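You operate a simulated robot arm through the tools that you are given. There is no shell and no other tool.

The job below is to be done with a simulated robot arm. You get a single attempt, and the scene is never put back.

JOB
Switch the binder off, bin the tangle under the guard, then switch on and reset.
Fine: shut the guard before the power goes back on. Where these are worked on the way, their far stop is far enough and under half their travel is too little: yellow guard.

Only the result counts: the job must be done as asked and must still hold three seconds after the hand-in. Knocking over, shifting, dropping, spilling or breaking anything else fails it.

ROBOT AND FRAMES
A 7-joint arm with a four-finger gripper, fixed in place. Base frame: the origin is on the floor under the middle of its stand, x ahead of it, y to its left, z up. Lengths are in cm, angles in degrees, forces in N, time in s.
It reaches about 122.3 cm from its shoulder. Its first joint turns from -69.0 to 172.0 degrees. Payload 3.67 kg.
Tool frame: the origin (TCP) lies between the finger pads and is the grasp point; the fingertips stand 2.8 cm ahead of it; z points along the fingers, y is the line along which they close. The gripper opens to 11.2 cm; its body begins 7.3 cm behind the TCP.
Orientation is told as [roll, pitch, yaw] about the base's x, y, z axes, in that order, counted from this pose: with the fingers straight down and closing along the base's y, the tool's x points along the base's -x, its y along +y and its z along -z.

CONTROLS
- The arm moves only by the tool drive_tool. Its argument "targets" is a list of rows, each an object (a shift or turn left out is 0, a gripper value left out holds the last) with "delta_pos": the shift along the tool's x, y, z in cm, a list of three; "turn": the turn, a rotation vector about the tool's x, y, z in degrees, a list of three. In form: [{"delta_pos": [dx, dy, dz], "turn": [ax, ay, az]}, ...]. A call has 1 to 20 rows; each row is the pose to reach, as a shift and turn from the pose commanded when the call began, along the tool's axes at that moment. "grip" is the closure in counts, from 0 (fully open) to 255 (shut), set as the call begins (left out, the last holds). Each row takes 0.2 s and may step no farther than 5 cm and 8.6 degrees from the row before; otherwise, or with a gripper value out of range, the whole call is refused. A pose out of reach is approached as far as the arm can. The call stops where the force on the tool passes 90 N (or 10 N more than at its start, if that is more) or the arm is blocked; 0.2 s more then pass. Each finger travels about 10.25 cm/s and halts on what it meets, pressing with about 22 N; the grip force reading is that of the motor and also rises with nothing between the fingers. The clock runs only during rows and for 0.2 s after the last one: add rows that repeat a pose to give the fingers time. The reply holds the time, the measured pose of the TCP, the force on the tool along the base axes, the opening and the grip force, in the units named above and with some noise, with the torque about the TCP (base axes, N m) and any sound that the robot's microphone picked up, and new pictures: "show" is both (left out), scene, wrist or none.
- Cameras (640 x 400 px; columns grow to the right, rows downward): "scene" is fixed at [40.71, 65.33, 144.43]; the picture's right is [-0.97, -0.24, 0.00], its down [-0.10, 0.41, -0.91] and it looks along [0.22, -0.88, -0.42] (base axes); focal length 367 px, centre (320, 200). "wrist" rides on the gripper at [6, -1.8, -10.4] in the tool frame; the picture's right is [0.29, 0.96, 0.00], its down [-0.80, 0.24, -0.55] and it looks along [-0.53, 0.16, 0.83] (tool axes); focal length 234 px, centre (320, 200). There is no depth. A picture from a camera that has moved, and an enlarged one, comes with that camera's place and axes in the base frame and with its lens. The place of the scene camera against the robot may be out by one fixed shift of up to 1.2 cm in any direction.
- slide_trunk(by): slides the trunk up (or, below 0, down) by that many cm; the arm rides with it, the base frame stays. It gives what a move gives, with no picture.
- inspect(camera, box): a new picture of the part [left, top, right, bottom] of that camera's present view, enlarged. No time passes.
- close_job(): hands the job in; it is judged then, once.

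Places have to be worked out from the pictures, the camera data and where the tool is seen. Open the gripper and draw the arm clear of the work before you hand the job in, unless the task says otherwise.

The tools are called after "Request:" by a JSON object that holds its "op" and its "data". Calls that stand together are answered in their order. drive_tool: Moves the arm, as the interface text tells. Its arguments: {"type":"object","properties":{"targets":{"type":"array"},"grip":{"type":"number"},"show":{"type":"string","enum":["both","scene","wrist","none"]}},"required":["targets"]} The other tools are called the same way: slide_trunk (by) moves the trunk up or down; inspect (camera, box) takes an enlarged picture of a part of a camera's view; close_job () hands the job in.

At the start:

```text
time_s: 0.0
position: [52.22, -36.22, 127.37]
ee_rot: [0.1, 0.0, 0.0]
contact_force: [0.1, 0.7, -0.8]
ft_torque: [0.04, 0.02, -0.01]
gripper_width: 11.21
gripper_force: 0.1
trunk travel left (down, up): [-57.5, 26.5]
```

scene: 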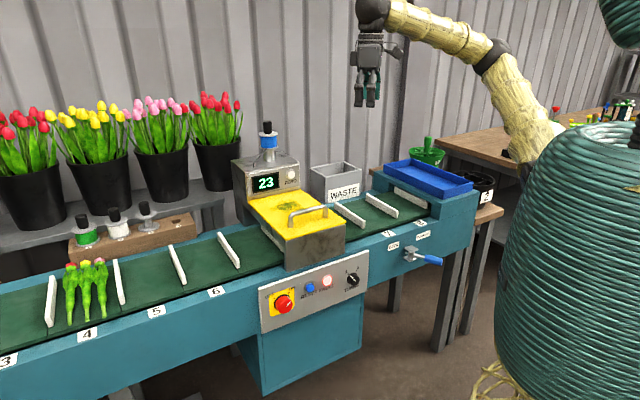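
wrist: 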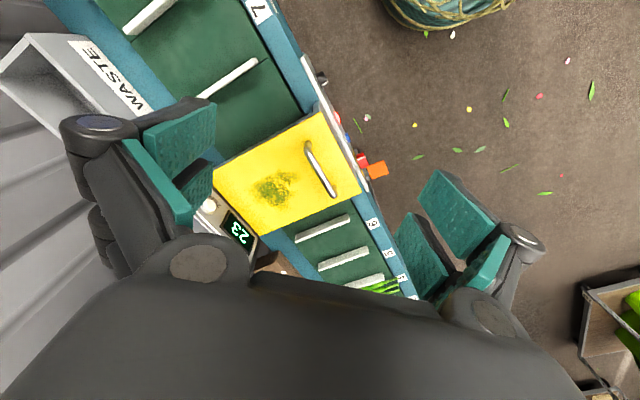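

I start by looking closely at the binder, its control panel and guard in the scene view before moving anything.

Request:
{"op": "inspect", "data": {"camera": "scene", "box": [220, 230, 400, 342]}}

Request:
{"op": "inspect", "data": {"camera": "scene", "box": [220, 120, 400, 232]}}

Request:
{"op": "inspect", "data": {"camera": "scene", "box": [360, 160, 520, 280]}}

Request:
{"op": "inspect", "data": {"camera": "wrist", "box": [180, 60, 420, 300]}}

```text
3.56 times, centred on (310, 286) of scene
camera zoom: at [40.71, 65.33, 144.43], right [-0.97, -0.24, 0.0], down [-0.1, 0.41, -0.91], along [0.22, -0.88, -0.42], focal length 1306 px, centre (356, -106)
```

zoom: 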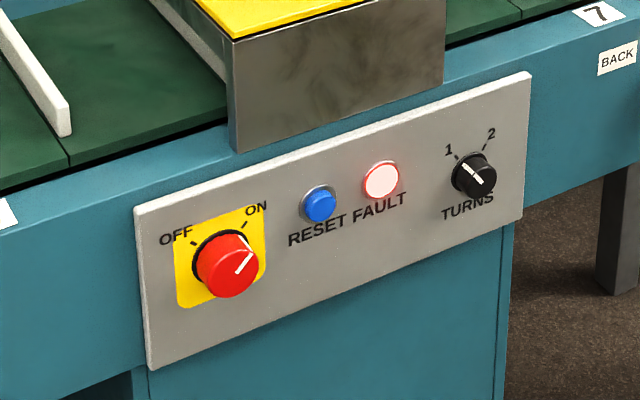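

```text
3.56 times, centred on (310, 176) of scene
camera zoom: at [40.71, 65.33, 144.43], right [-0.97, -0.24, 0.0], down [-0.1, 0.41, -0.91], along [0.22, -0.88, -0.42], focal length 1306 px, centre (356, 285)
```

zoom: 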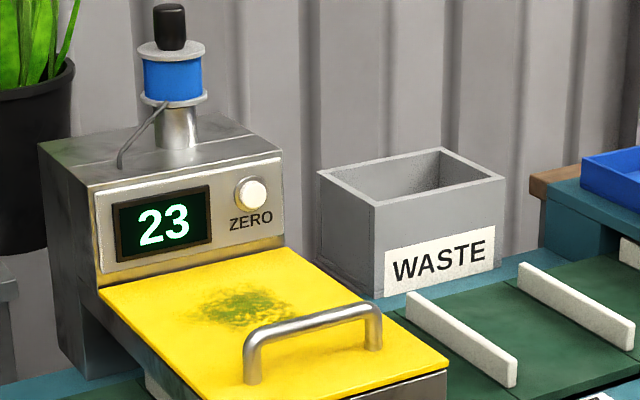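

```text
3.33 times, centred on (440, 220) of scene
camera zoom: at [40.71, 65.33, 144.43], right [-0.97, -0.24, 0.0], down [-0.1, 0.41, -0.91], along [0.22, -0.88, -0.42], focal length 1224 px, centre (-80, 133)
```

zoom: 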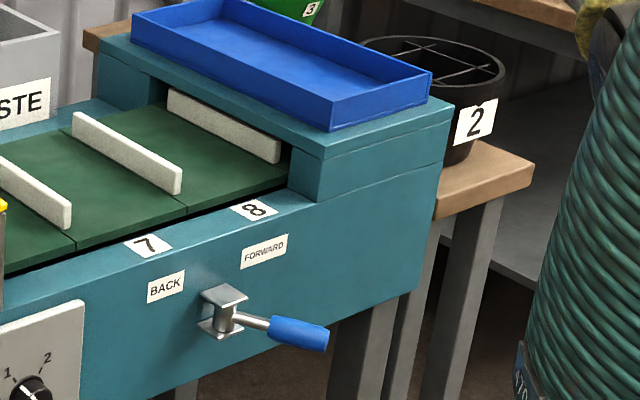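

```text
1.67 times, centred on (300, 180) of wrist
camera zoom: at [46.2, -37.91, 137.84], right [-0.29, 0.96, 0.0], down [0.8, 0.24, 0.55], along [0.53, 0.16, -0.83], focal length 390 px, centre (353, 233)
```

zoom: 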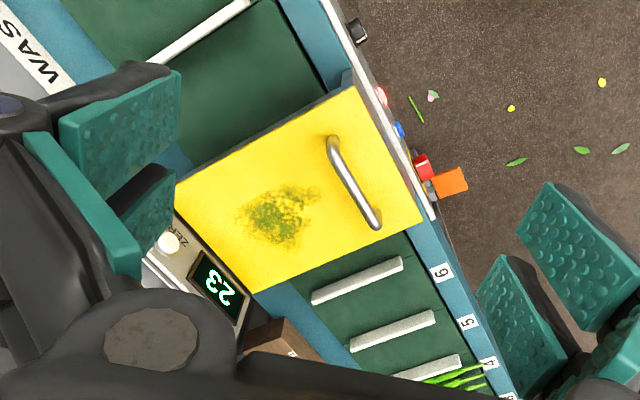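

The binder's knob reads ON, and from both cameras the line runs about 45° between x and y with the panel facing the robot. I check an orange patch by the red knob in the wrist view, plus the surroundings, before moving.

Request:
{"op": "inspect", "data": {"camera": "wrist", "box": [300, 90, 420, 210]}}

Request:
{"op": "inspect", "data": {"camera": "scene", "box": [240, 250, 340, 330]}}

Request:
{"op": "inspect", "data": {"camera": "wrist", "box": [0, 0, 220, 140]}}

Request:
{"op": "inspect", "data": {"camera": "scene", "box": [330, 0, 640, 200]}}

```text
3.33 times, centred on (360, 150) of wrist
camera zoom: at [46.2, -37.91, 137.84], right [-0.29, 0.96, 0.0], down [0.8, 0.24, 0.55], along [0.53, 0.16, -0.83], focal length 781 px, centre (187, 367)
```

zoom: 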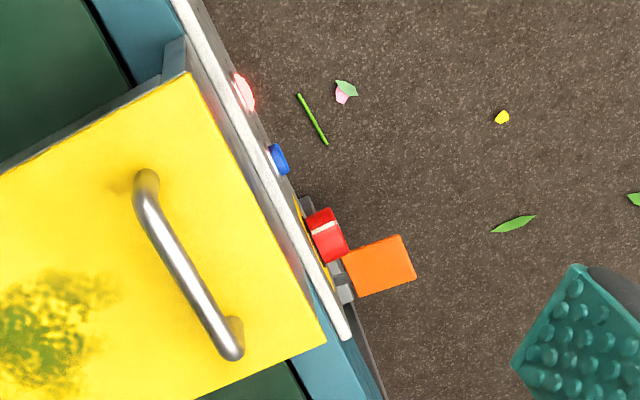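

```text
5.00 times, centred on (290, 290) of scene
camera zoom: at [40.71, 65.33, 144.43], right [-0.97, -0.24, 0.0], down [-0.1, 0.41, -0.91], along [0.22, -0.88, -0.42], focal length 1836 px, centre (470, -250)
```

zoom: 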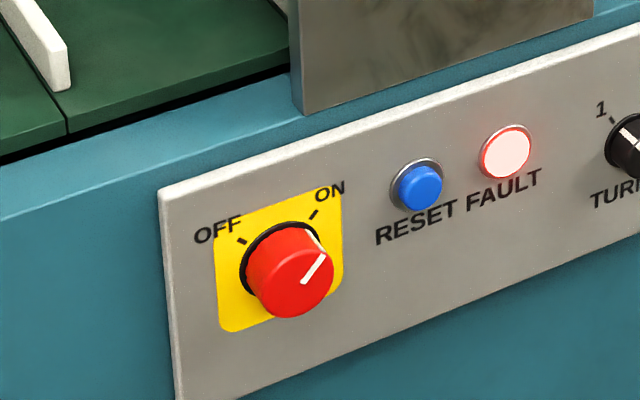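

```text
2.86 times, centred on (110, 70) of wrist
camera zoom: at [46.2, -37.91, 137.84], right [-0.29, 0.96, 0.0], down [0.8, 0.24, 0.55], along [0.53, 0.16, -0.83], focal length 669 px, centre (920, 571)
```

zoom: 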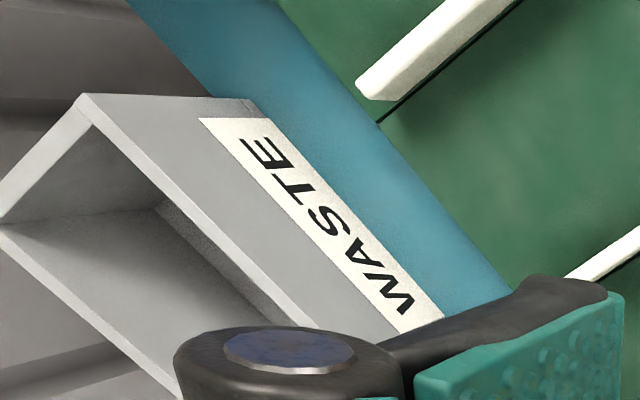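

```text
2.00 times, centred on (485, 100) of scene
camera zoom: at [40.71, 65.33, 144.43], right [-0.97, -0.24, 0.0], down [-0.1, 0.41, -0.91], along [0.22, -0.88, -0.42], focal length 734 px, centre (-10, 400)
```

zoom: 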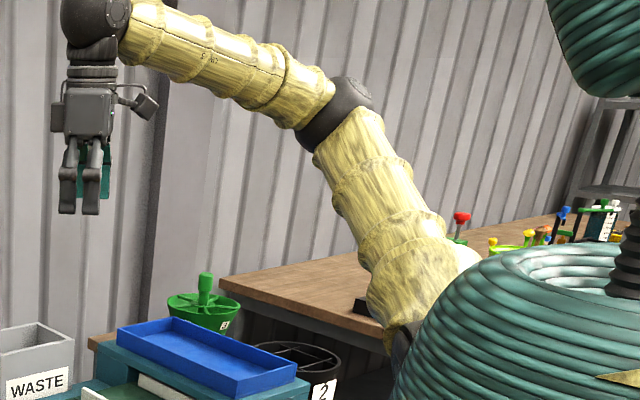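

The orange patch lies well below the panel (it is outside the scene view), so I will stay high and away from it. The red knob face is near (71.6, -16.5, 69) with the panel facing (-0.71, 0.71, 0); I swing the hand out in front of the machine and tilt the fingers to point at the panel.

Request:
{"op": "drive_tool", "data": {"targets": [{"delta_pos": [0.18, 2.6, 2.7], "turn": [2.93, -7.08, 2.93]}, {"delta_pos": [0.37, 5.2, 5.4], "turn": [5.87, -14.15, 5.87]}, {"delta_pos": [0.55, 7.8, 8.1], "turn": [8.8, -21.23, 8.8]}, {"delta_pos": [0.73, 10.4, 10.8], "turn": [11.73, -28.3, 11.73]}, {"delta_pos": [0.92, 13.0, 13.5], "turn": [14.67, -35.38, 14.67]}, {"delta_pos": [1.1, 15.6, 16.2], "turn": [17.6, -42.45, 17.6]}], "grip": 96}}

```text
time_s: 1.4
position: [53.88, -19.56, 112.47]
ee_rot: [-13.5, -44.1, -13.0]
contact_force: [0.1, -0.2, -0.8]
ft_torque: [-0.06, 0.06, -0.01]
gripper_width: 7.01
gripper_force: 0.2
out of reach, approached as far as the arm can: row 6
trunk travel left (down, up): [-57.5, 26.5]
camera wrist: at [42.66, -16.15, 115.89], right [0.16, 0.92, -0.36], down [0.31, 0.3, 0.9], along [0.94, -0.26, -0.24], focal length 234 px, centre (320, 200)
```

scene: 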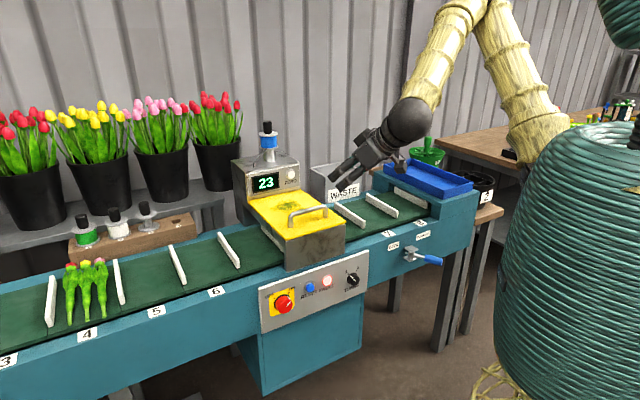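
wrist: 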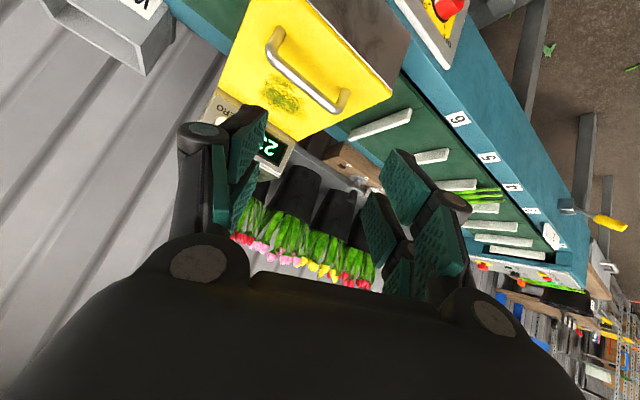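

The arm was too folded for row 6 and stopped short at (53.9, -19.6, 112.5) — nothing touched. I go lower and outward first, keeping this tilt, so the elbow opens before tilting further.

Request:
{"op": "drive_tool", "data": {"targets": [{"delta_pos": [2.98, 1.99, 2.84]}, {"delta_pos": [5.96, 3.97, 5.68]}, {"delta_pos": [8.94, 5.96, 8.52]}, {"delta_pos": [11.92, 7.94, 11.36]}, {"delta_pos": [14.9, 9.93, 14.2]}]}}

```text
time_s: 2.6
position: [55.8, -13.17, 90.4]
ee_rot: [-13.3, -44.1, -13.1]
contact_force: [0.8, -0.3, 0.0]
ft_torque: [0.01, 0.04, -0.01]
gripper_width: 7.03
gripper_force: 0.1
out of reach, approached as far as the arm can: row 1, 2, 3
trunk travel left (down, up): [-57.5, 26.5]
camera wrist: at [44.53, -9.95, 93.86], right [0.16, 0.92, -0.36], down [0.31, 0.3, 0.9], along [0.94, -0.26, -0.24], focal length 234 px, centre (320, 200)
```

scene: 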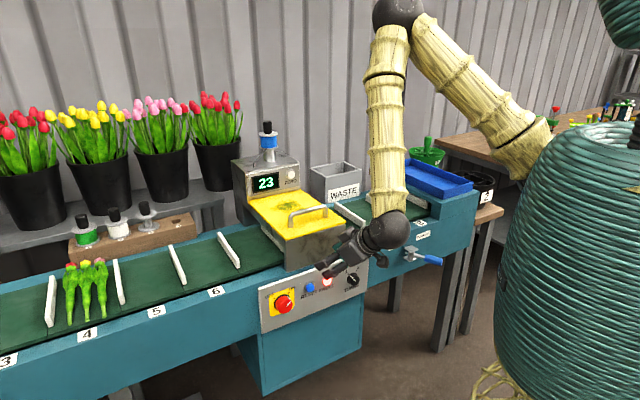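
wrist: 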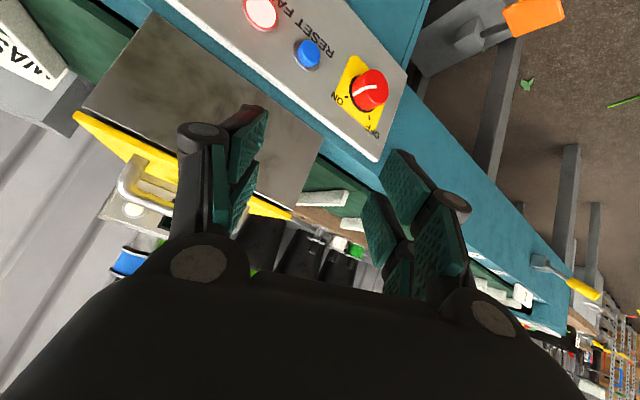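

The knob, RESET and FAULT lamp are all in the wrist view now, with nothing touching. I bring the fingers level facing the panel, about 12 cm in front of the knob.

Request:
{"op": "drive_tool", "data": {"targets": [{"delta_pos": [1.75, 1.85, 2.88], "turn": [2.93, -7.1, 2.95]}, {"delta_pos": [3.5, 3.69, 5.77], "turn": [5.87, -14.2, 5.9]}, {"delta_pos": [5.25, 5.54, 8.65], "turn": [8.8, -21.3, 8.85]}, {"delta_pos": [7.0, 7.38, 11.53], "turn": [11.73, -28.4, 11.8]}, {"delta_pos": [8.75, 9.23, 14.4], "turn": [14.67, -35.5, 14.75]}, {"delta_pos": [10.5, 11.07, 17.3], "turn": [17.6, -42.6, 17.7]}]}}

```text
time_s: 4.0
position: [63.22, -8.38, 69.17]
ee_rot: [135.5, -89.8, 179.4]
contact_force: [0.0, -0.9, -0.5]
ft_torque: [0.04, 0.01, -0.03]
gripper_width: 6.96
gripper_force: 0.1
trunk travel left (down, up): [-57.5, 26.5]
camera wrist: at [54.6, -2.15, 63.15], right [0.68, 0.68, -0.29], down [-0.22, 0.56, 0.8], along [0.7, -0.48, 0.53], focal length 234 px, centre (320, 200)
```

scene: 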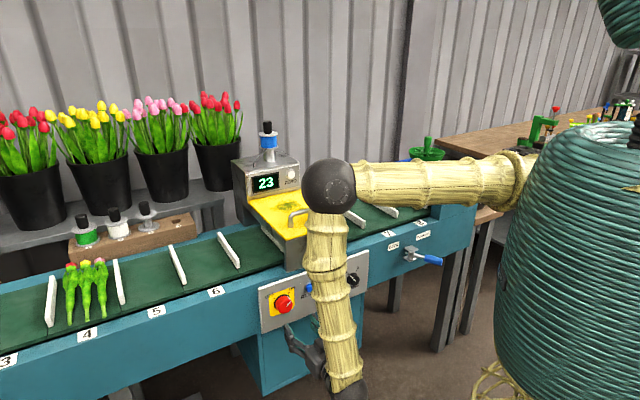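
wrist: 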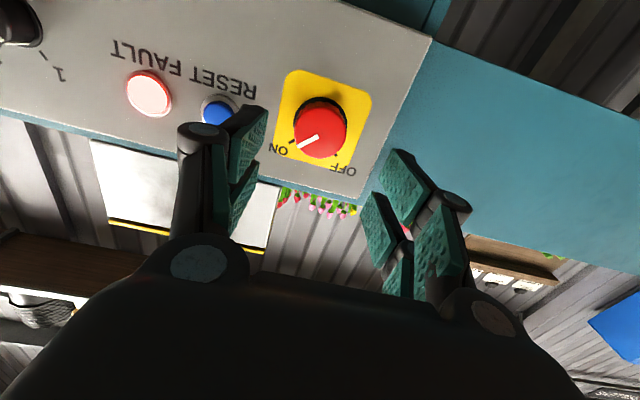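

Now level at 12 cm from the knob. I zoom the wrist view to measure the knob's centre and its size precisely.

Request:
{"op": "inspect", "data": {"camera": "wrist", "box": [240, 50, 400, 210]}}

Request:
{"op": "inspect", "data": {"camera": "scene", "box": [240, 240, 400, 340]}}

```text
2.50 times, centred on (320, 130) of wrist
camera zoom: at [54.6, -2.15, 63.15], right [0.68, 0.68, -0.29], down [-0.22, 0.56, 0.8], along [0.7, -0.48, 0.53], focal length 585 px, centre (320, 375)
```

zoom: 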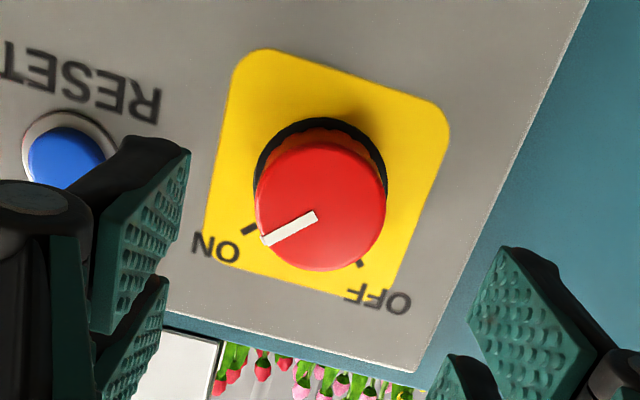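

```text
4.00 times, centred on (320, 290) of scene
camera zoom: at [40.71, 65.33, 144.43], right [-0.97, -0.24, 0.0], down [-0.1, 0.41, -0.91], along [0.22, -0.88, -0.42], focal length 1469 px, centre (320, -160)
```

zoom: 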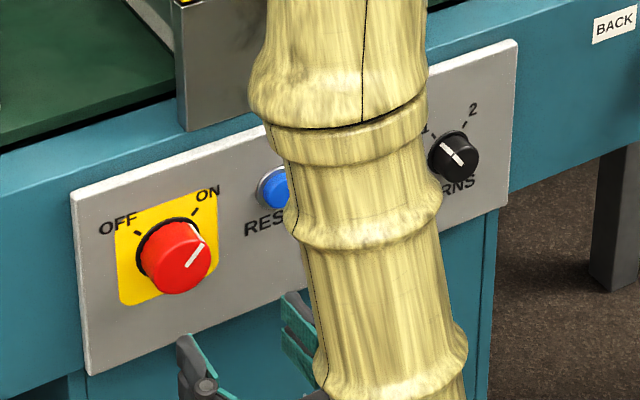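

Knob face is about 5 cm wide, centred near a≈39.1 along the line, z≈69.8, about 11.4 cm ahead of the TCP. I pre-roll the hand +45° and centre on the knob so that the 90° turn to OFF stays in the middle of the wrist range.

Request:
{"op": "drive_tool", "data": {"targets": [{"delta_pos": [-0.1, 0.06, 0], "turn": [0, 0, 7.5]}, {"delta_pos": [-0.2, 0.12, 0], "turn": [0, 0, 15]}, {"delta_pos": [-0.3, 0.18, 0], "turn": [0, 0, 22.5]}, {"delta_pos": [-0.4, 0.25, 0], "turn": [0, 0, 30]}, {"delta_pos": [-0.5, 0.3, 0], "turn": [0, 0, 37.5]}, {"delta_pos": [-0.58, 0.37, 0], "turn": [0, 0, 45]}]}}

```text
time_s: 5.4
position: [63.49, -8.07, 69.95]
ee_rot: [90.0, -44.9, -135.2]
contact_force: [-0.2, 1.0, -0.3]
ft_torque: [-0.01, 0.01, 0.01]
gripper_width: 6.97
gripper_force: 0.0
trunk travel left (down, up): [-57.5, 26.5]
camera wrist: at [58.15, 1.49, 64.41], right [0.62, 0.62, 0.48], down [-0.67, 0.11, 0.73], along [0.4, -0.78, 0.49], focal length 234 px, centre (320, 200)
```

scene: 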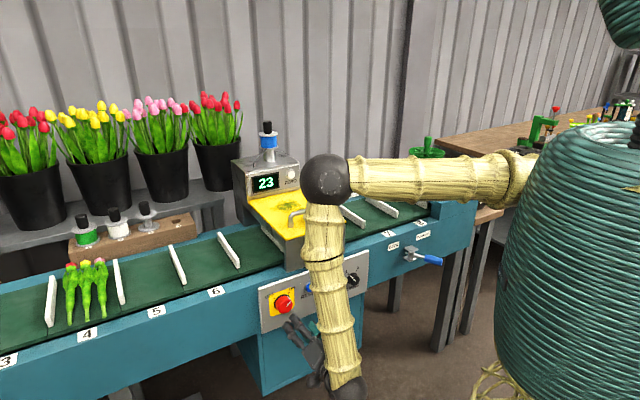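
wrist: 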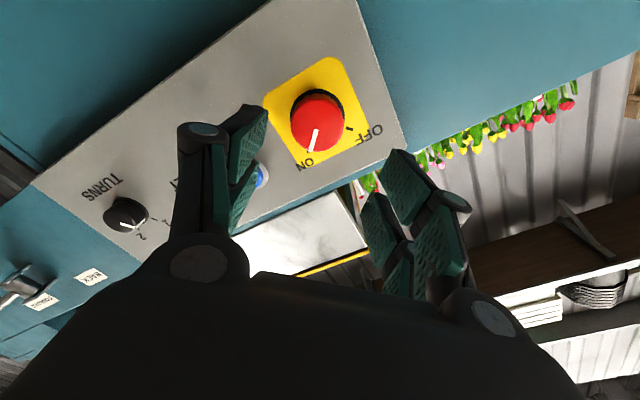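

The knob cap sits near image (319, 123), and my predicted landing point is (320, 127). I zoom to check the alignment before approaching.

Request:
{"op": "inspect", "data": {"camera": "wrist", "box": [240, 60, 400, 160]}}

```text
4.00 times, centred on (320, 110) of wrist
camera zoom: at [58.15, 1.49, 64.41], right [0.62, 0.62, 0.48], down [-0.67, 0.11, 0.73], along [0.4, -0.78, 0.49], focal length 937 px, centre (320, 560)
```

zoom: 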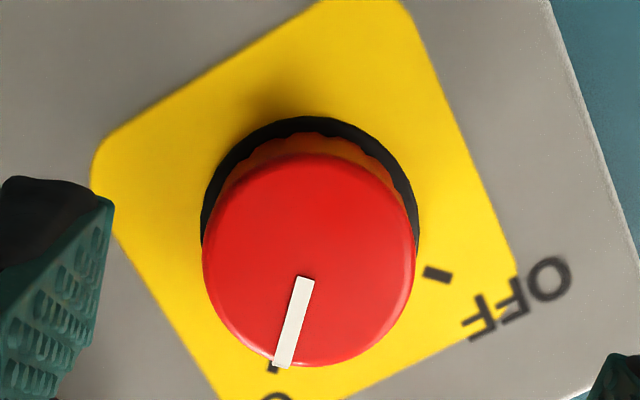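

Alignment is within 0.3 cm; I nudge -0.25 in tool y and advance so the fingers straddle the knob.

Request:
{"op": "drive_tool", "data": {"targets": [{"delta_pos": [0, -0.25, 3.5]}, {"delta_pos": [0, -0.25, 7.0]}, {"delta_pos": [0, -0.25, 9.0]}, {"delta_pos": [0, -0.25, 10.2]}]}}

```text
time_s: 6.4
position: [70.65, -15.19, 69.92]
ee_rot: [90.2, -44.9, -135.2]
contact_force: [0.6, -0.1, -0.4]
ft_torque: [-0.03, 0.0, -0.03]
gripper_width: 6.98
gripper_force: 0.1
trunk travel left (down, up): [-57.5, 26.5]
camera wrist: at [65.3, -5.73, 64.36], right [0.62, 0.62, 0.48], down [-0.67, 0.11, 0.73], along [0.4, -0.77, 0.49], focal length 234 px, centre (320, 200)
```

scene: 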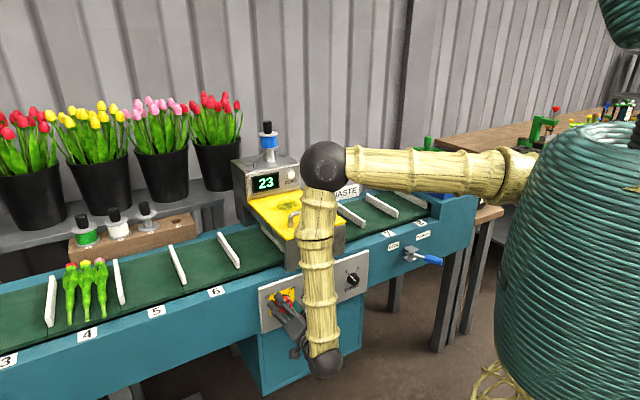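
wrist: 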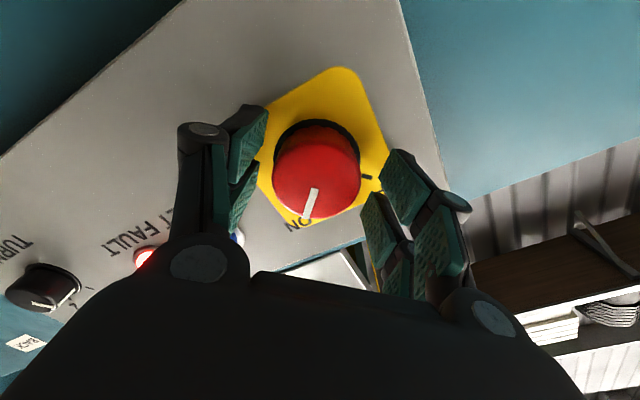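

Fingers are around the knob rim, roughly 1 cm short of full depth, with no contact force. I advance 1.1 cm more, then close on the knob.

Request:
{"op": "drive_tool", "data": {"targets": [{"delta_pos": [0, 0, 0.6]}, {"delta_pos": [0, 0, 1.1]}], "show": "wrist"}}

Request:
{"op": "drive_tool", "data": {"targets": [{"delta_pos": [0, 0, 0]}, {"delta_pos": [0, 0, 0]}, {"delta_pos": [0, 0, 0]}], "grip": 255, "show": "wrist"}}

```text
time_s: 7.0
position: [71.1, -15.83, 69.66]
ee_rot: [90.0, -45.0, -135.0]
contact_force: [-22.0, 16.9, -0.8]
ft_torque: [-0.11, 0.47, -0.42]
gripper_width: 7.2
gripper_force: 1.3
trunk travel left (down, up): [-57.5, 26.5]
camera wrist: at [65.8, -6.29, 64.26], right [0.62, 0.62, 0.47], down [-0.67, 0.11, 0.73], along [0.4, -0.77, 0.49], focal length 234 px, centre (320, 200)
```

wrist: 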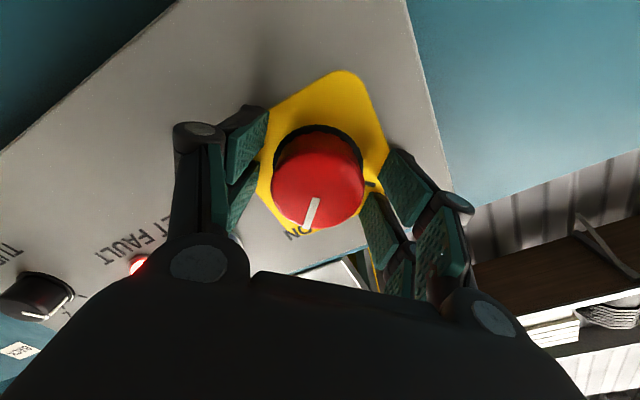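

```text
time_s: 7.7
position: [70.86, -15.59, 69.67]
ee_rot: [89.6, -45.2, -134.5]
contact_force: [-20.6, 31.7, 10.7]
ft_torque: [-2.09, -1.44, -0.16]
gripper_width: 4.57
gripper_force: 44.3
trunk travel left (down, up): [-57.5, 26.5]
stopped in row 3: the force on the tool passed its limit at 93 N (the readings are from after the stop); the commanded pose is now the measured one
camera wrist: at [65.44, -6.07, 64.22], right [0.62, 0.62, 0.47], down [-0.67, 0.11, 0.74], along [0.41, -0.77, 0.48], focal length 234 px, centre (320, 200)
```

wrist: 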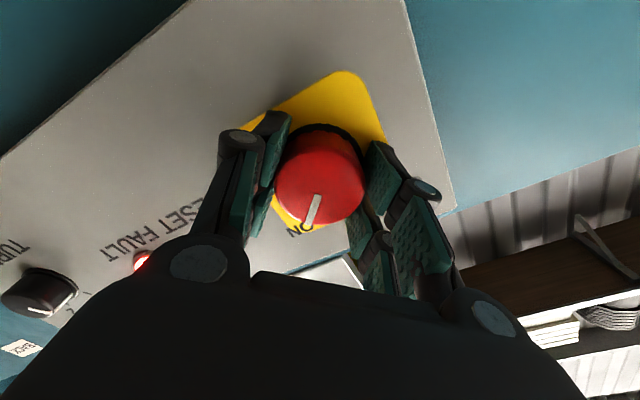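

The tips touched the panel (panel at f≈64.3), so I pressed slightly too deep. I open, back off 0.6 cm and re-grip so the fingertips clear the plate.

Request:
{"op": "drive_tool", "data": {"targets": [{"delta_pos": [0, 0, 0]}, {"delta_pos": [0, 0, -0.3]}, {"delta_pos": [0, 0, -0.6]}], "grip": 110, "show": "none"}}

Request:
{"op": "drive_tool", "data": {"targets": [{"delta_pos": [0, 0, 0]}, {"delta_pos": [0, 0, 0]}, {"delta_pos": [0, 0, 0]}], "grip": 255, "show": "wrist"}}

```text
time_s: 8.5
position: [70.67, -15.66, 69.51]
ee_rot: [89.5, -45.0, -134.6]
contact_force: [-1.2, -0.3, -0.5]
ft_torque: [-0.03, -0.01, 0.02]
gripper_width: 6.36
gripper_force: 0.0
trunk travel left (down, up): [-57.5, 26.5]
```

```text
time_s: 9.3
position: [70.76, -15.54, 69.64]
ee_rot: [89.8, -45.0, -134.6]
contact_force: [19.4, 5.0, 19.1]
ft_torque: [-0.24, -0.2, 0.57]
gripper_width: 4.58
gripper_force: 45.5
trunk travel left (down, up): [-57.5, 26.5]
camera wrist: at [65.35, -5.91, 64.16], right [0.62, 0.62, 0.47], down [-0.67, 0.11, 0.74], along [0.41, -0.77, 0.49], focal length 234 px, centre (320, 200)
```

wrist: 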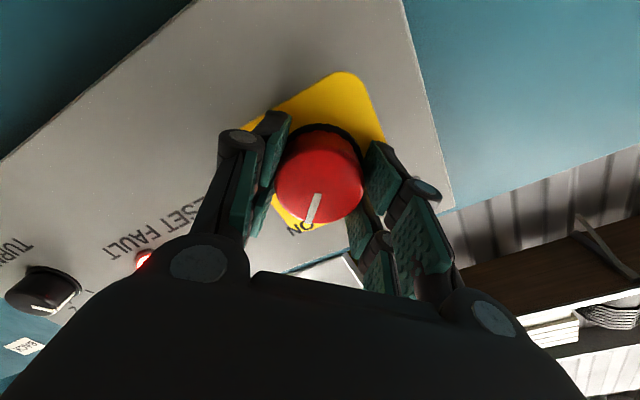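

Gripped with 45 N, width matches the knob; a small side load shows I'm ~0.2 cm off centre in tool y, so I shift back while turning. First half of the counter-clockwise turn toward OFF.

Request:
{"op": "drive_tool", "data": {"targets": [{"delta_pos": [0, 0.2, 0], "turn": [0, 0, -7.5]}, {"delta_pos": [0, 0.2, 0], "turn": [0, 0, -15]}, {"delta_pos": [0, 0.2, 0], "turn": [0, 0, -22.5]}, {"delta_pos": [0, 0.2, 0], "turn": [0, 0, -30]}, {"delta_pos": [0, 0.2, 0], "turn": [0, 0, -37.5]}, {"delta_pos": [0, 0.2, 0], "turn": [0, 0, -45]}]}}

```text
time_s: 10.7
position: [70.77, -15.46, 69.67]
ee_rot: [-38.3, -89.5, -6.6]
contact_force: [11.1, -10.0, 11.2]
ft_torque: [-0.69, -0.67, -0.23]
gripper_width: 4.59
gripper_force: 44.9
trunk travel left (down, up): [-57.5, 26.5]
camera wrist: at [61.92, -9.3, 63.71], right [0.68, 0.68, -0.29], down [-0.22, 0.56, 0.8], along [0.71, -0.48, 0.52], focal length 234 px, centre (320, 200)
```

scene: 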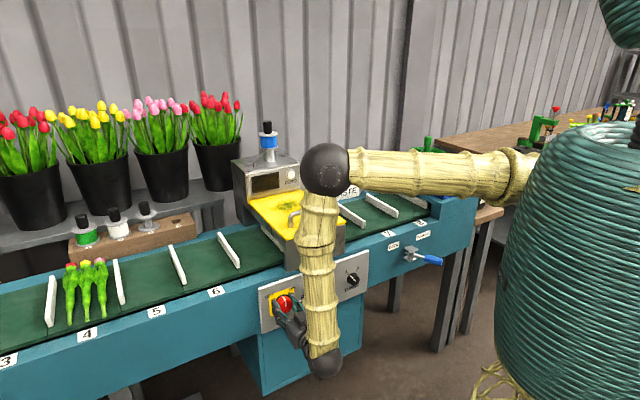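
wrist: 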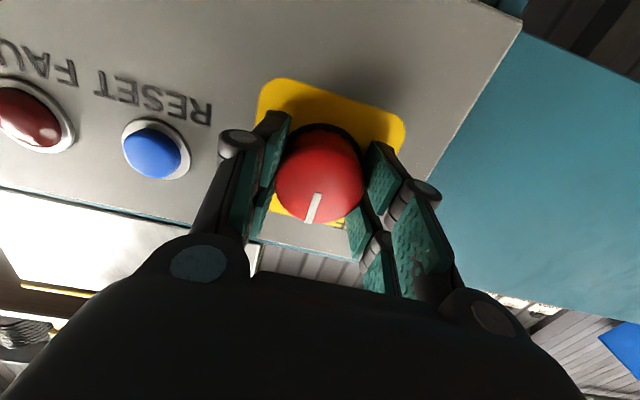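

The knob turns with the grip; the display has gone dark and the lamp is off. I finish the remaining 45° to the OFF mark.

Request:
{"op": "drive_tool", "data": {"targets": [{"turn": [0, 0, -7.5]}, {"turn": [0, 0, -15]}, {"turn": [0, 0, -22.5]}, {"turn": [0, 0, -30]}, {"turn": [0, 0, -37.5]}, {"turn": [0, 0, -45]}]}}

```text
time_s: 12.1
position: [70.55, -15.53, 69.68]
ee_rot: [-89.6, -44.8, 44.6]
contact_force: [-1.5, -18.6, 13.4]
ft_torque: [0.0, -0.33, -0.42]
gripper_width: 4.61
gripper_force: 44.9
trunk travel left (down, up): [-57.5, 26.5]
camera wrist: at [59.27, -11.95, 66.77], right [0.33, 0.34, -0.88], down [0.13, 0.91, 0.39], along [0.94, -0.24, 0.26], focal length 234 px, centre (320, 200)
```

scene: 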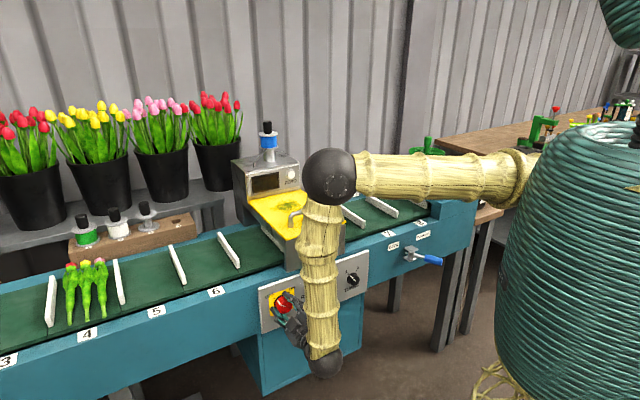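
wrist: 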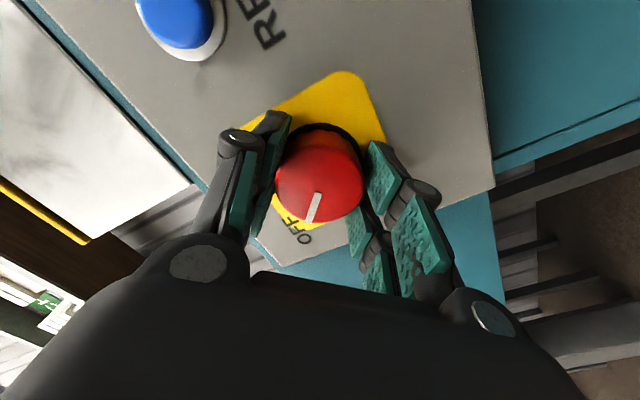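

The mark now points at OFF. I open the fingers and back straight out.

Request:
{"op": "drive_tool", "data": {"targets": [{"delta_pos": [0, 0, 0]}, {"delta_pos": [0, 0, 0]}, {"delta_pos": [0, 0, -3]}, {"delta_pos": [0, 0, -7]}, {"delta_pos": [0, 0, -11]}], "grip": 96}}

```text
time_s: 13.3
position: [62.89, -7.4, 69.79]
ee_rot: [-89.5, -44.8, 44.7]
contact_force: [-0.8, 0.1, -0.4]
ft_torque: [-0.01, -0.01, 0.01]
gripper_width: 7.0
gripper_force: 0.1
trunk travel left (down, up): [-57.5, 26.5]
camera wrist: at [51.54, -3.88, 66.86], right [0.33, 0.34, -0.88], down [0.13, 0.91, 0.4], along [0.94, -0.24, 0.26], focal length 234 px, centre (320, 200)
```

scene: 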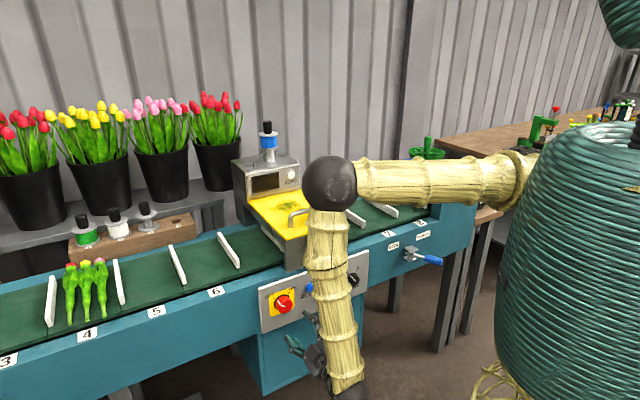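
wrist: 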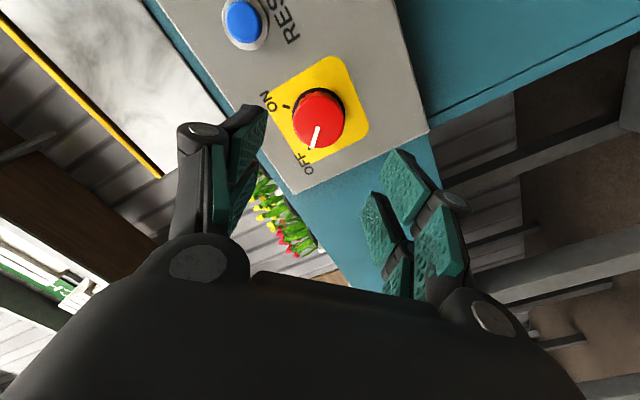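

The binder is off and the hand is clear. Next the guard: I raise the hand to in front of and above the handle with the fingers tilted 45° down and the finger plane turned to close across the handle bar, and look at how the guard is mounted.

Request:
{"op": "drive_tool", "data": {"targets": [{"delta_pos": [-1.86, -4.01, 1.04], "turn": [-5.33, 2.21, -5.33]}, {"delta_pos": [-3.71, -8.03, 2.08], "turn": [-10.65, 4.41, -10.65]}, {"delta_pos": [-5.57, -12.04, 3.11], "turn": [-15.98, 6.62, -15.98]}, {"delta_pos": [-7.43, -16.05, 4.15], "turn": [-21.3, 8.83, -21.3]}, {"delta_pos": [-9.28, -20.06, 5.19], "turn": [-26.6, 11.03, -26.6]}, {"delta_pos": [-11.14, -24.08, 6.23], "turn": [-31.95, 13.24, -31.95]}, {"delta_pos": [-12.99, -28.09, 7.26], "turn": [-37.28, 15.44, -37.28]}, {"delta_pos": [-14.85, -32.1, 8.3], "turn": [-42.6, 17.65, -42.6]}]}}

```text
time_s: 15.1
position: [60.14, -22.2, 102.83]
ee_rot: [-44.4, -0.1, 45.0]
contact_force: [-1.4, -0.5, -0.1]
ft_torque: [0.06, -0.02, 0.06]
gripper_width: 7.0
gripper_force: 0.0
trunk travel left (down, up): [-57.5, 26.5]
camera wrist: at [51.56, -22.18, 111.47], right [-0.69, 0.28, -0.67], down [0.17, 0.96, 0.23], along [0.71, 0.04, -0.7], focal length 234 px, centre (320, 200)
```

scene: 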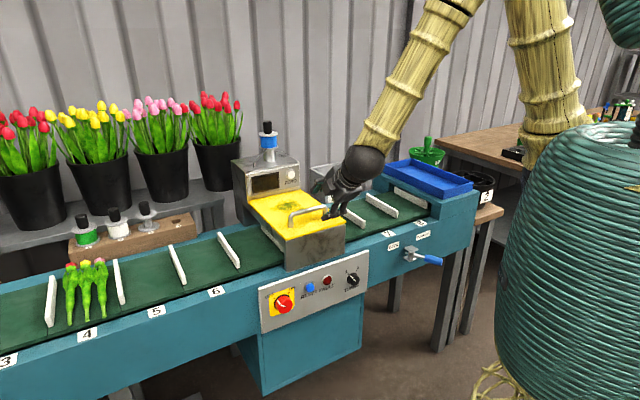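
wrist: 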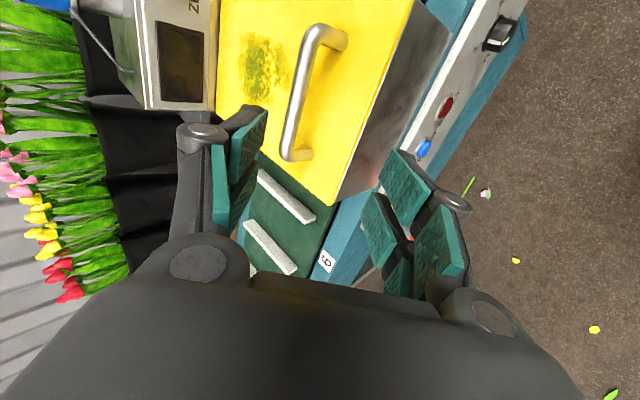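

I zoom into both views to see the guard's edges, the hinge line and the handle.

Request:
{"op": "inspect", "data": {"camera": "wrist", "box": [180, 0, 440, 210]}}

Request:
{"op": "inspect", "data": {"camera": "scene", "box": [225, 140, 385, 280]}}

Request:
{"op": "inspect", "data": {"camera": "wrist", "box": [80, 0, 260, 120]}}

```text
1.90 times, centred on (310, 105) of wrist
camera zoom: at [51.56, -22.18, 111.47], right [-0.69, 0.28, -0.67], down [0.17, 0.96, 0.23], along [0.71, 0.04, -0.7], focal length 446 px, centre (339, 381)
```

zoom: 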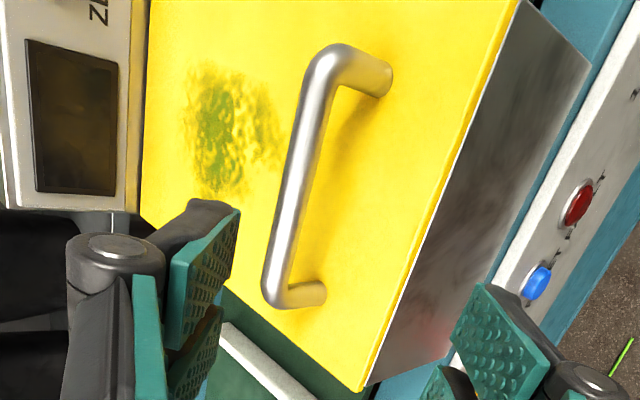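

```text
2.86 times, centred on (305, 210) of scene
camera zoom: at [40.71, 65.33, 144.43], right [-0.97, -0.24, 0.0], down [-0.1, 0.41, -0.91], along [0.22, -0.88, -0.42], focal length 1049 px, centre (363, 171)
```

zoom: 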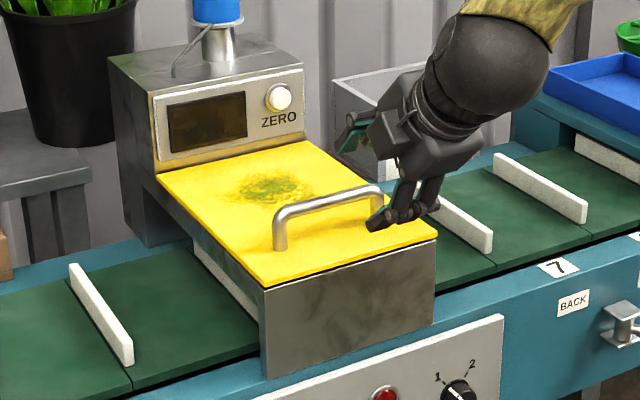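

```text
3.33 times, centred on (170, 60) of wrist
camera zoom: at [51.56, -22.18, 111.47], right [-0.69, 0.28, -0.67], down [0.17, 0.96, 0.23], along [0.71, 0.04, -0.7], focal length 781 px, centre (820, 667)
```

zoom: 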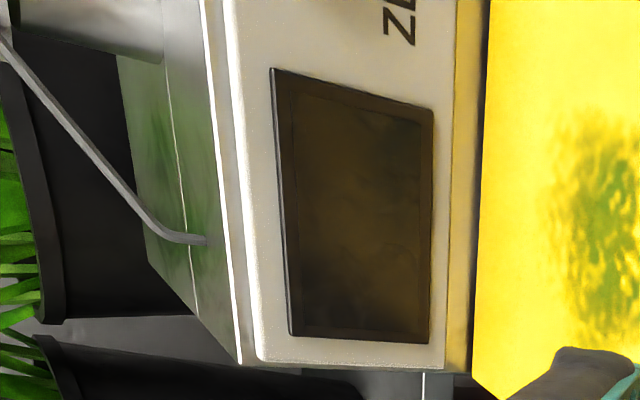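

Triangulating from three views, the handle bar runs a≈19.5–31 along the line at f≈69.5, z≈95, about 5 cm above the plate (z≈90), with the rear hinge line near f≈93. I bring the hand upright above the bar with fingers pointing down and closing across it.

Request:
{"op": "drive_tool", "data": {"targets": [{"delta_pos": [0.25, -1.6, 1.07], "turn": [-7.5, 0, 0]}, {"delta_pos": [0.5, -3.2, 2.14], "turn": [-15, 0, 0]}, {"delta_pos": [0.75, -4.8, 3.2], "turn": [-22.5, 0, 0]}, {"delta_pos": [1.0, -6.4, 4.3], "turn": [-30, 0, 0]}, {"delta_pos": [1.25, -8.0, 5.4], "turn": [-37.5, 0, 0]}, {"delta_pos": [1.5, -9.55, 6.43], "turn": [-45, 0, 0]}]}}

```text
time_s: 16.5
position: [66.41, -29.65, 106.17]
ee_rot: [-6.1, -1.0, 45.9]
contact_force: [-0.7, 1.8, -7.0]
ft_torque: [-0.08, -0.13, -0.01]
gripper_width: 7.0
gripper_force: 0.3
out of reach, approached as far as the arm can: row 6
trunk travel left (down, up): [-57.5, 26.5]
camera wrist: at [62.5, -34.51, 116.62], right [-0.88, 0.46, -0.11], down [0.34, 0.77, 0.54], along [0.33, 0.44, -0.83], focal length 234 px, centre (320, 200)
```

scene: 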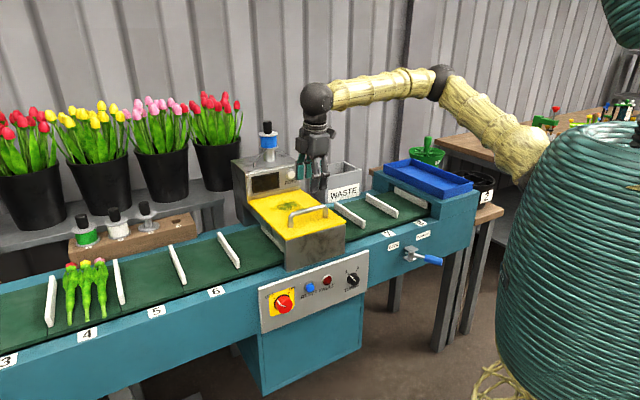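
wrist: 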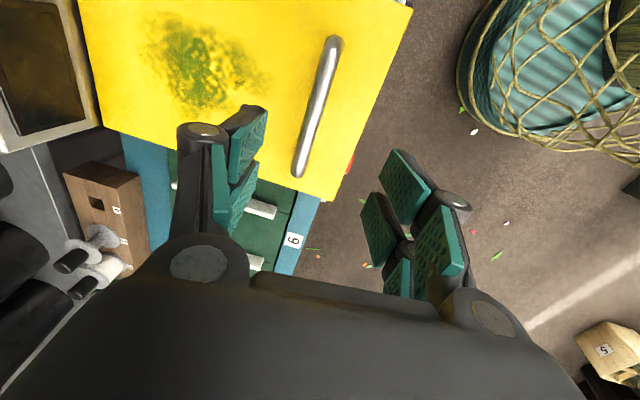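

Row 6 was cut slightly short: the hand is ~6° off vertical at (66.4, -29.7, 106.2). I raise the trunk a little to give the wrist more room, then re-try the vertical pose above the bar.

Request:
{"op": "slide_trunk", "data": {"by": 5}}

```text
time_s: 17.4
position: [66.43, -29.06, 109.58]
ee_rot: [-5.2, 0.2, 46.0]
contact_force: [-0.3, 0.5, 0.2]
ft_torque: [-0.02, 0.0, 0.02]
gripper_width: 6.99
gripper_force: 0.1
trunk travel left (down, up): [-62.5, 21.5]
```

After settling, the hand is at a≈26.4, f≈67.5, z≈109.6 with 5° tilt left. I re-command the upright pose 9 cm above the bar.

Request:
{"op": "drive_tool", "data": {"targets": [{"delta_pos": [0.45, -0.75, 2.9], "turn": [-2.5, 0, -0.5]}, {"delta_pos": [0.9, -1.49, 5.76], "turn": [-5, 0, -1]}]}}

```text
time_s: 18.2
position: [67.16, -30.9, 118.42]
ee_rot: [-11.5, -7.8, 47.4]
contact_force: [0.3, 0.3, 0.9]
ft_torque: [0.05, 0.03, 0.02]
gripper_width: 7.0
gripper_force: 0.0
out of reach, approached as far as the arm can: row 1, 2
trunk travel left (down, up): [-62.5, 21.5]
stopped in row 2: the arm was blocked; the commanded pose is now the measured one
camera wrist: at [61.85, -36.12, 128.12], right [-0.87, 0.44, -0.23], down [0.23, 0.77, 0.6], along [0.44, 0.47, -0.77], focal length 234 px, centre (320, 200)
```

scene: 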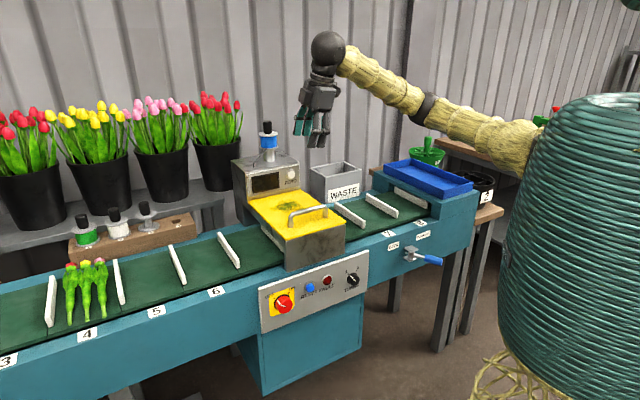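
wrist: 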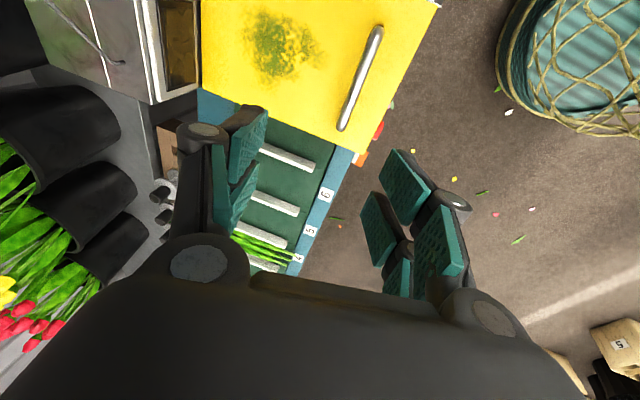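

The arm ended up with its elbow swung out to the right, against what looks like the first joint's limit, and the hand at z 118. I retreat to a pose farther back with a 30° tilt, so the elbow can come up again.

Request:
{"op": "drive_tool", "data": {"targets": [{"delta_pos": [0.16, 3.46, 1.47], "turn": [6.23, 2.73, -0.2]}, {"delta_pos": [0.33, 6.93, 2.94], "turn": [12.47, 5.47, -0.4]}, {"delta_pos": [0.49, 10.39, 4.41], "turn": [18.7, 8.2, -0.6]}]}}

```text
time_s: 19.0
position: [60.38, -23.69, 112.41]
ee_rot: [-30.4, 0.4, 45.1]
contact_force: [-0.3, 1.5, -0.7]
ft_torque: [-0.07, -0.01, 0.0]
gripper_width: 7.01
gripper_force: 0.1
trunk travel left (down, up): [-62.5, 21.5]
camera wrist: at [53.51, -25.22, 122.21], right [-0.79, 0.38, -0.48], down [0.22, 0.91, 0.35], along [0.57, 0.17, -0.8], focal length 234 px, centre (320, 200)
```

scene: 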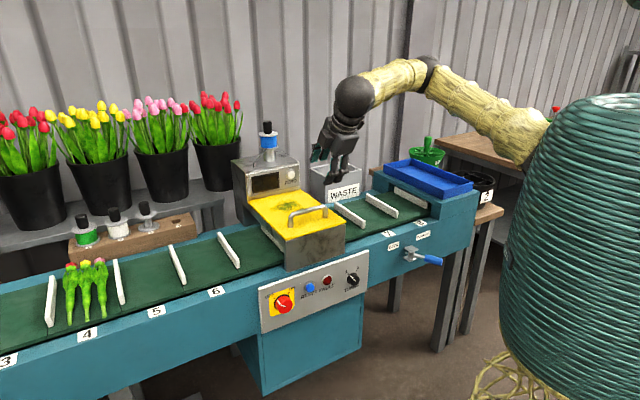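
wrist: 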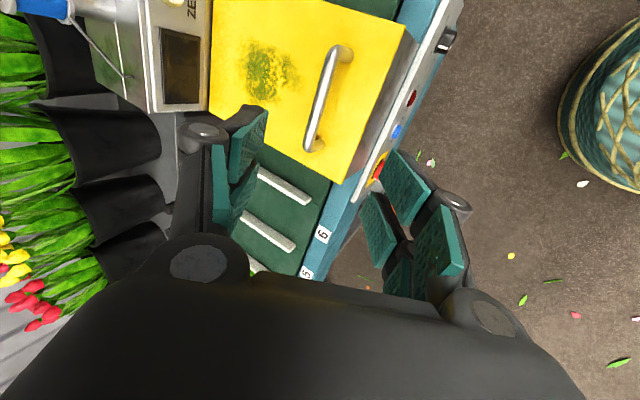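

The arm is healthy again here with a 30° tilt, and the tool axis points almost straight at the bar (bar about 0.7 cm toward tool +y). I narrow the fingers to ~5 cm and advance along the tool axis, stopping about 6 cm short of the bar.

Request:
{"op": "drive_tool", "data": {"targets": [{"delta_pos": [0.1, 0.2, 3.5]}, {"delta_pos": [0.2, 0.4, 7.0]}, {"delta_pos": [0.3, 0.55, 10.5]}, {"delta_pos": [0.3, 0.7, 14.0]}], "grip": 141}}

```text
time_s: 20.0
position: [64.94, -28.93, 99.6]
ee_rot: [-30.4, 0.2, 45.1]
contact_force: [0.4, 0.6, -0.5]
ft_torque: [-0.02, -0.02, 0.02]
gripper_width: 4.99
gripper_force: 0.1
trunk travel left (down, up): [-62.5, 21.5]
camera wrist: at [58.07, -30.52, 109.62], right [-0.79, 0.38, -0.48], down [0.22, 0.91, 0.35], along [0.57, 0.18, -0.8], focal length 234 px, centre (320, 200)
```

scene: 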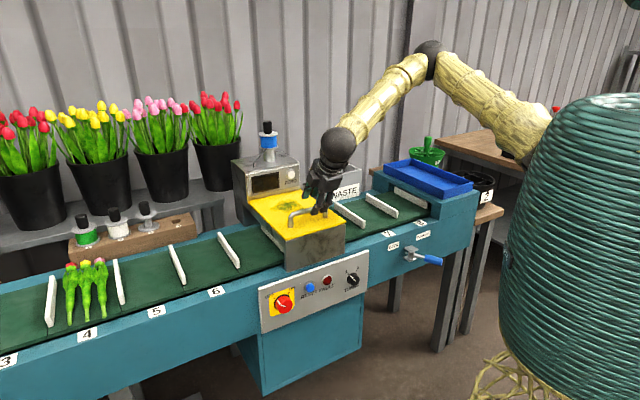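
wrist: 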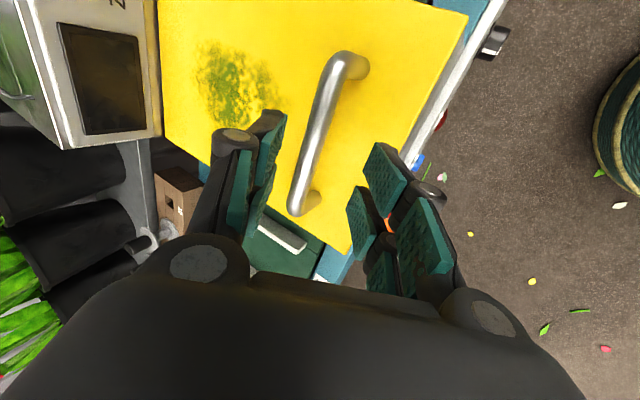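

The elbow is up now and the bar checks out at f≈69.2, z≈95. I advance 5 cm so the bar sits between the pads.

Request:
{"op": "drive_tool", "data": {"targets": [{"delta_pos": [0, -0.25, 2.0]}, {"delta_pos": [0, -0.25, 3.5]}, {"delta_pos": [0, -0.25, 4.9]}]}}

```text
time_s: 20.8
position: [66.7, -30.86, 95.58]
ee_rot: [-30.3, 0.2, 45.2]
contact_force: [0.7, 0.0, -0.3]
ft_torque: [0.0, 0.0, 0.0]
gripper_width: 4.98
gripper_force: 0.0
trunk travel left (down, up): [-62.5, 21.5]
camera wrist: at [59.79, -32.33, 105.53], right [-0.79, 0.38, -0.48], down [0.22, 0.91, 0.35], along [0.57, 0.18, -0.8], focal length 234 px, centre (320, 200)
```

scene: 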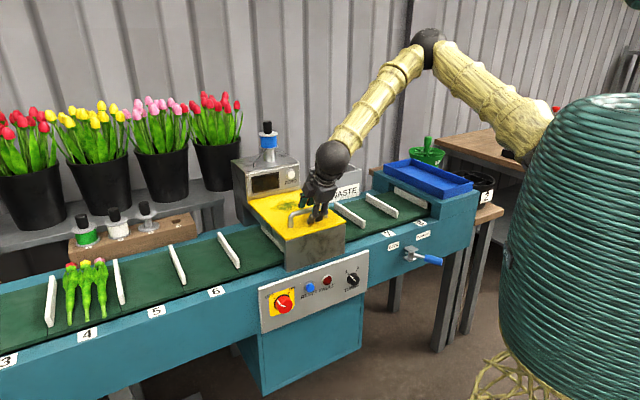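
wrist: 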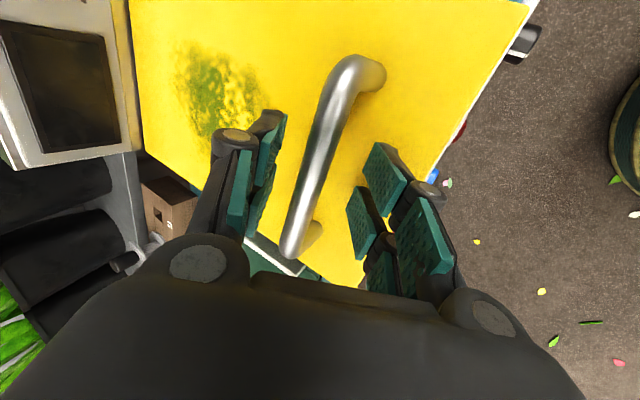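

The bar lies between the pads with no contact. Closing.

Request:
{"op": "drive_tool", "data": {"targets": [{"delta_pos": [0, 0, 0]}, {"delta_pos": [0, 0, 0]}, {"delta_pos": [0, 0, 0]}], "grip": 255, "show": "wrist"}}

```text
time_s: 21.6
position: [66.82, -31.11, 95.73]
ee_rot: [-30.5, -0.1, 45.0]
contact_force: [25.5, -24.6, 22.4]
ft_torque: [-0.47, -0.58, -1.24]
gripper_width: 1.53
gripper_force: 44.9
trunk travel left (down, up): [-62.5, 21.5]
camera wrist: at [59.94, -32.6, 105.61], right [-0.79, 0.38, -0.48], down [0.22, 0.91, 0.36], along [0.58, 0.17, -0.8], focal length 234 px, centre (320, 200)
```

wrist: 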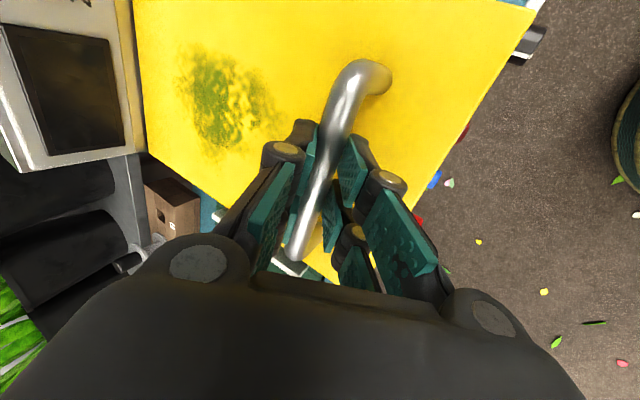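

The bar is gripped (1.5 cm). I test the motion: lift about 2 cm along the arc of a rear hinge and read the forces.

Request:
{"op": "drive_tool", "data": {"targets": [{"delta_pos": [0, -0.6, -0.4]}, {"delta_pos": [0, -1.2, -0.95]}, {"delta_pos": [0, -1.77, -1.46]}]}}

```text
time_s: 22.4
position: [67.11, -31.36, 97.65]
ee_rot: [-30.2, 0.3, 45.1]
contact_force: [11.2, 3.3, -7.7]
ft_torque: [0.2, -0.03, -1.81]
gripper_width: 1.55
gripper_force: 44.6
trunk travel left (down, up): [-62.5, 21.5]
camera wrist: at [60.26, -32.89, 107.5], right [-0.79, 0.38, -0.48], down [0.22, 0.91, 0.35], along [0.57, 0.18, -0.8], focal length 234 px, centre (320, 200)
```

scene: 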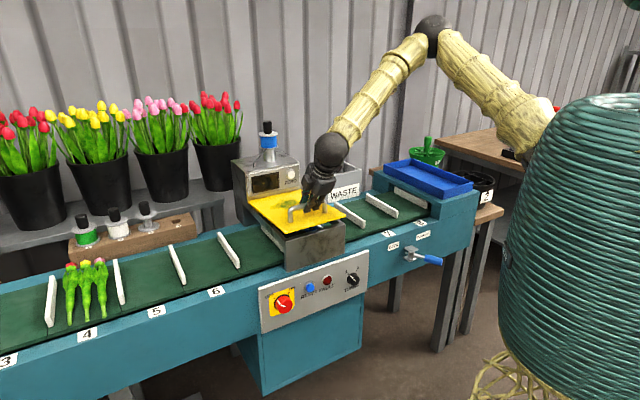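
wrist: 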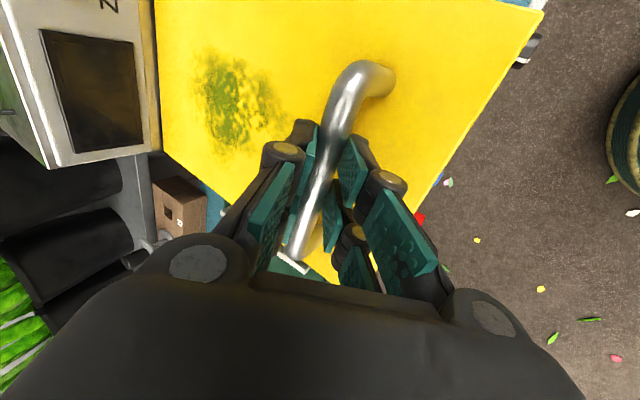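

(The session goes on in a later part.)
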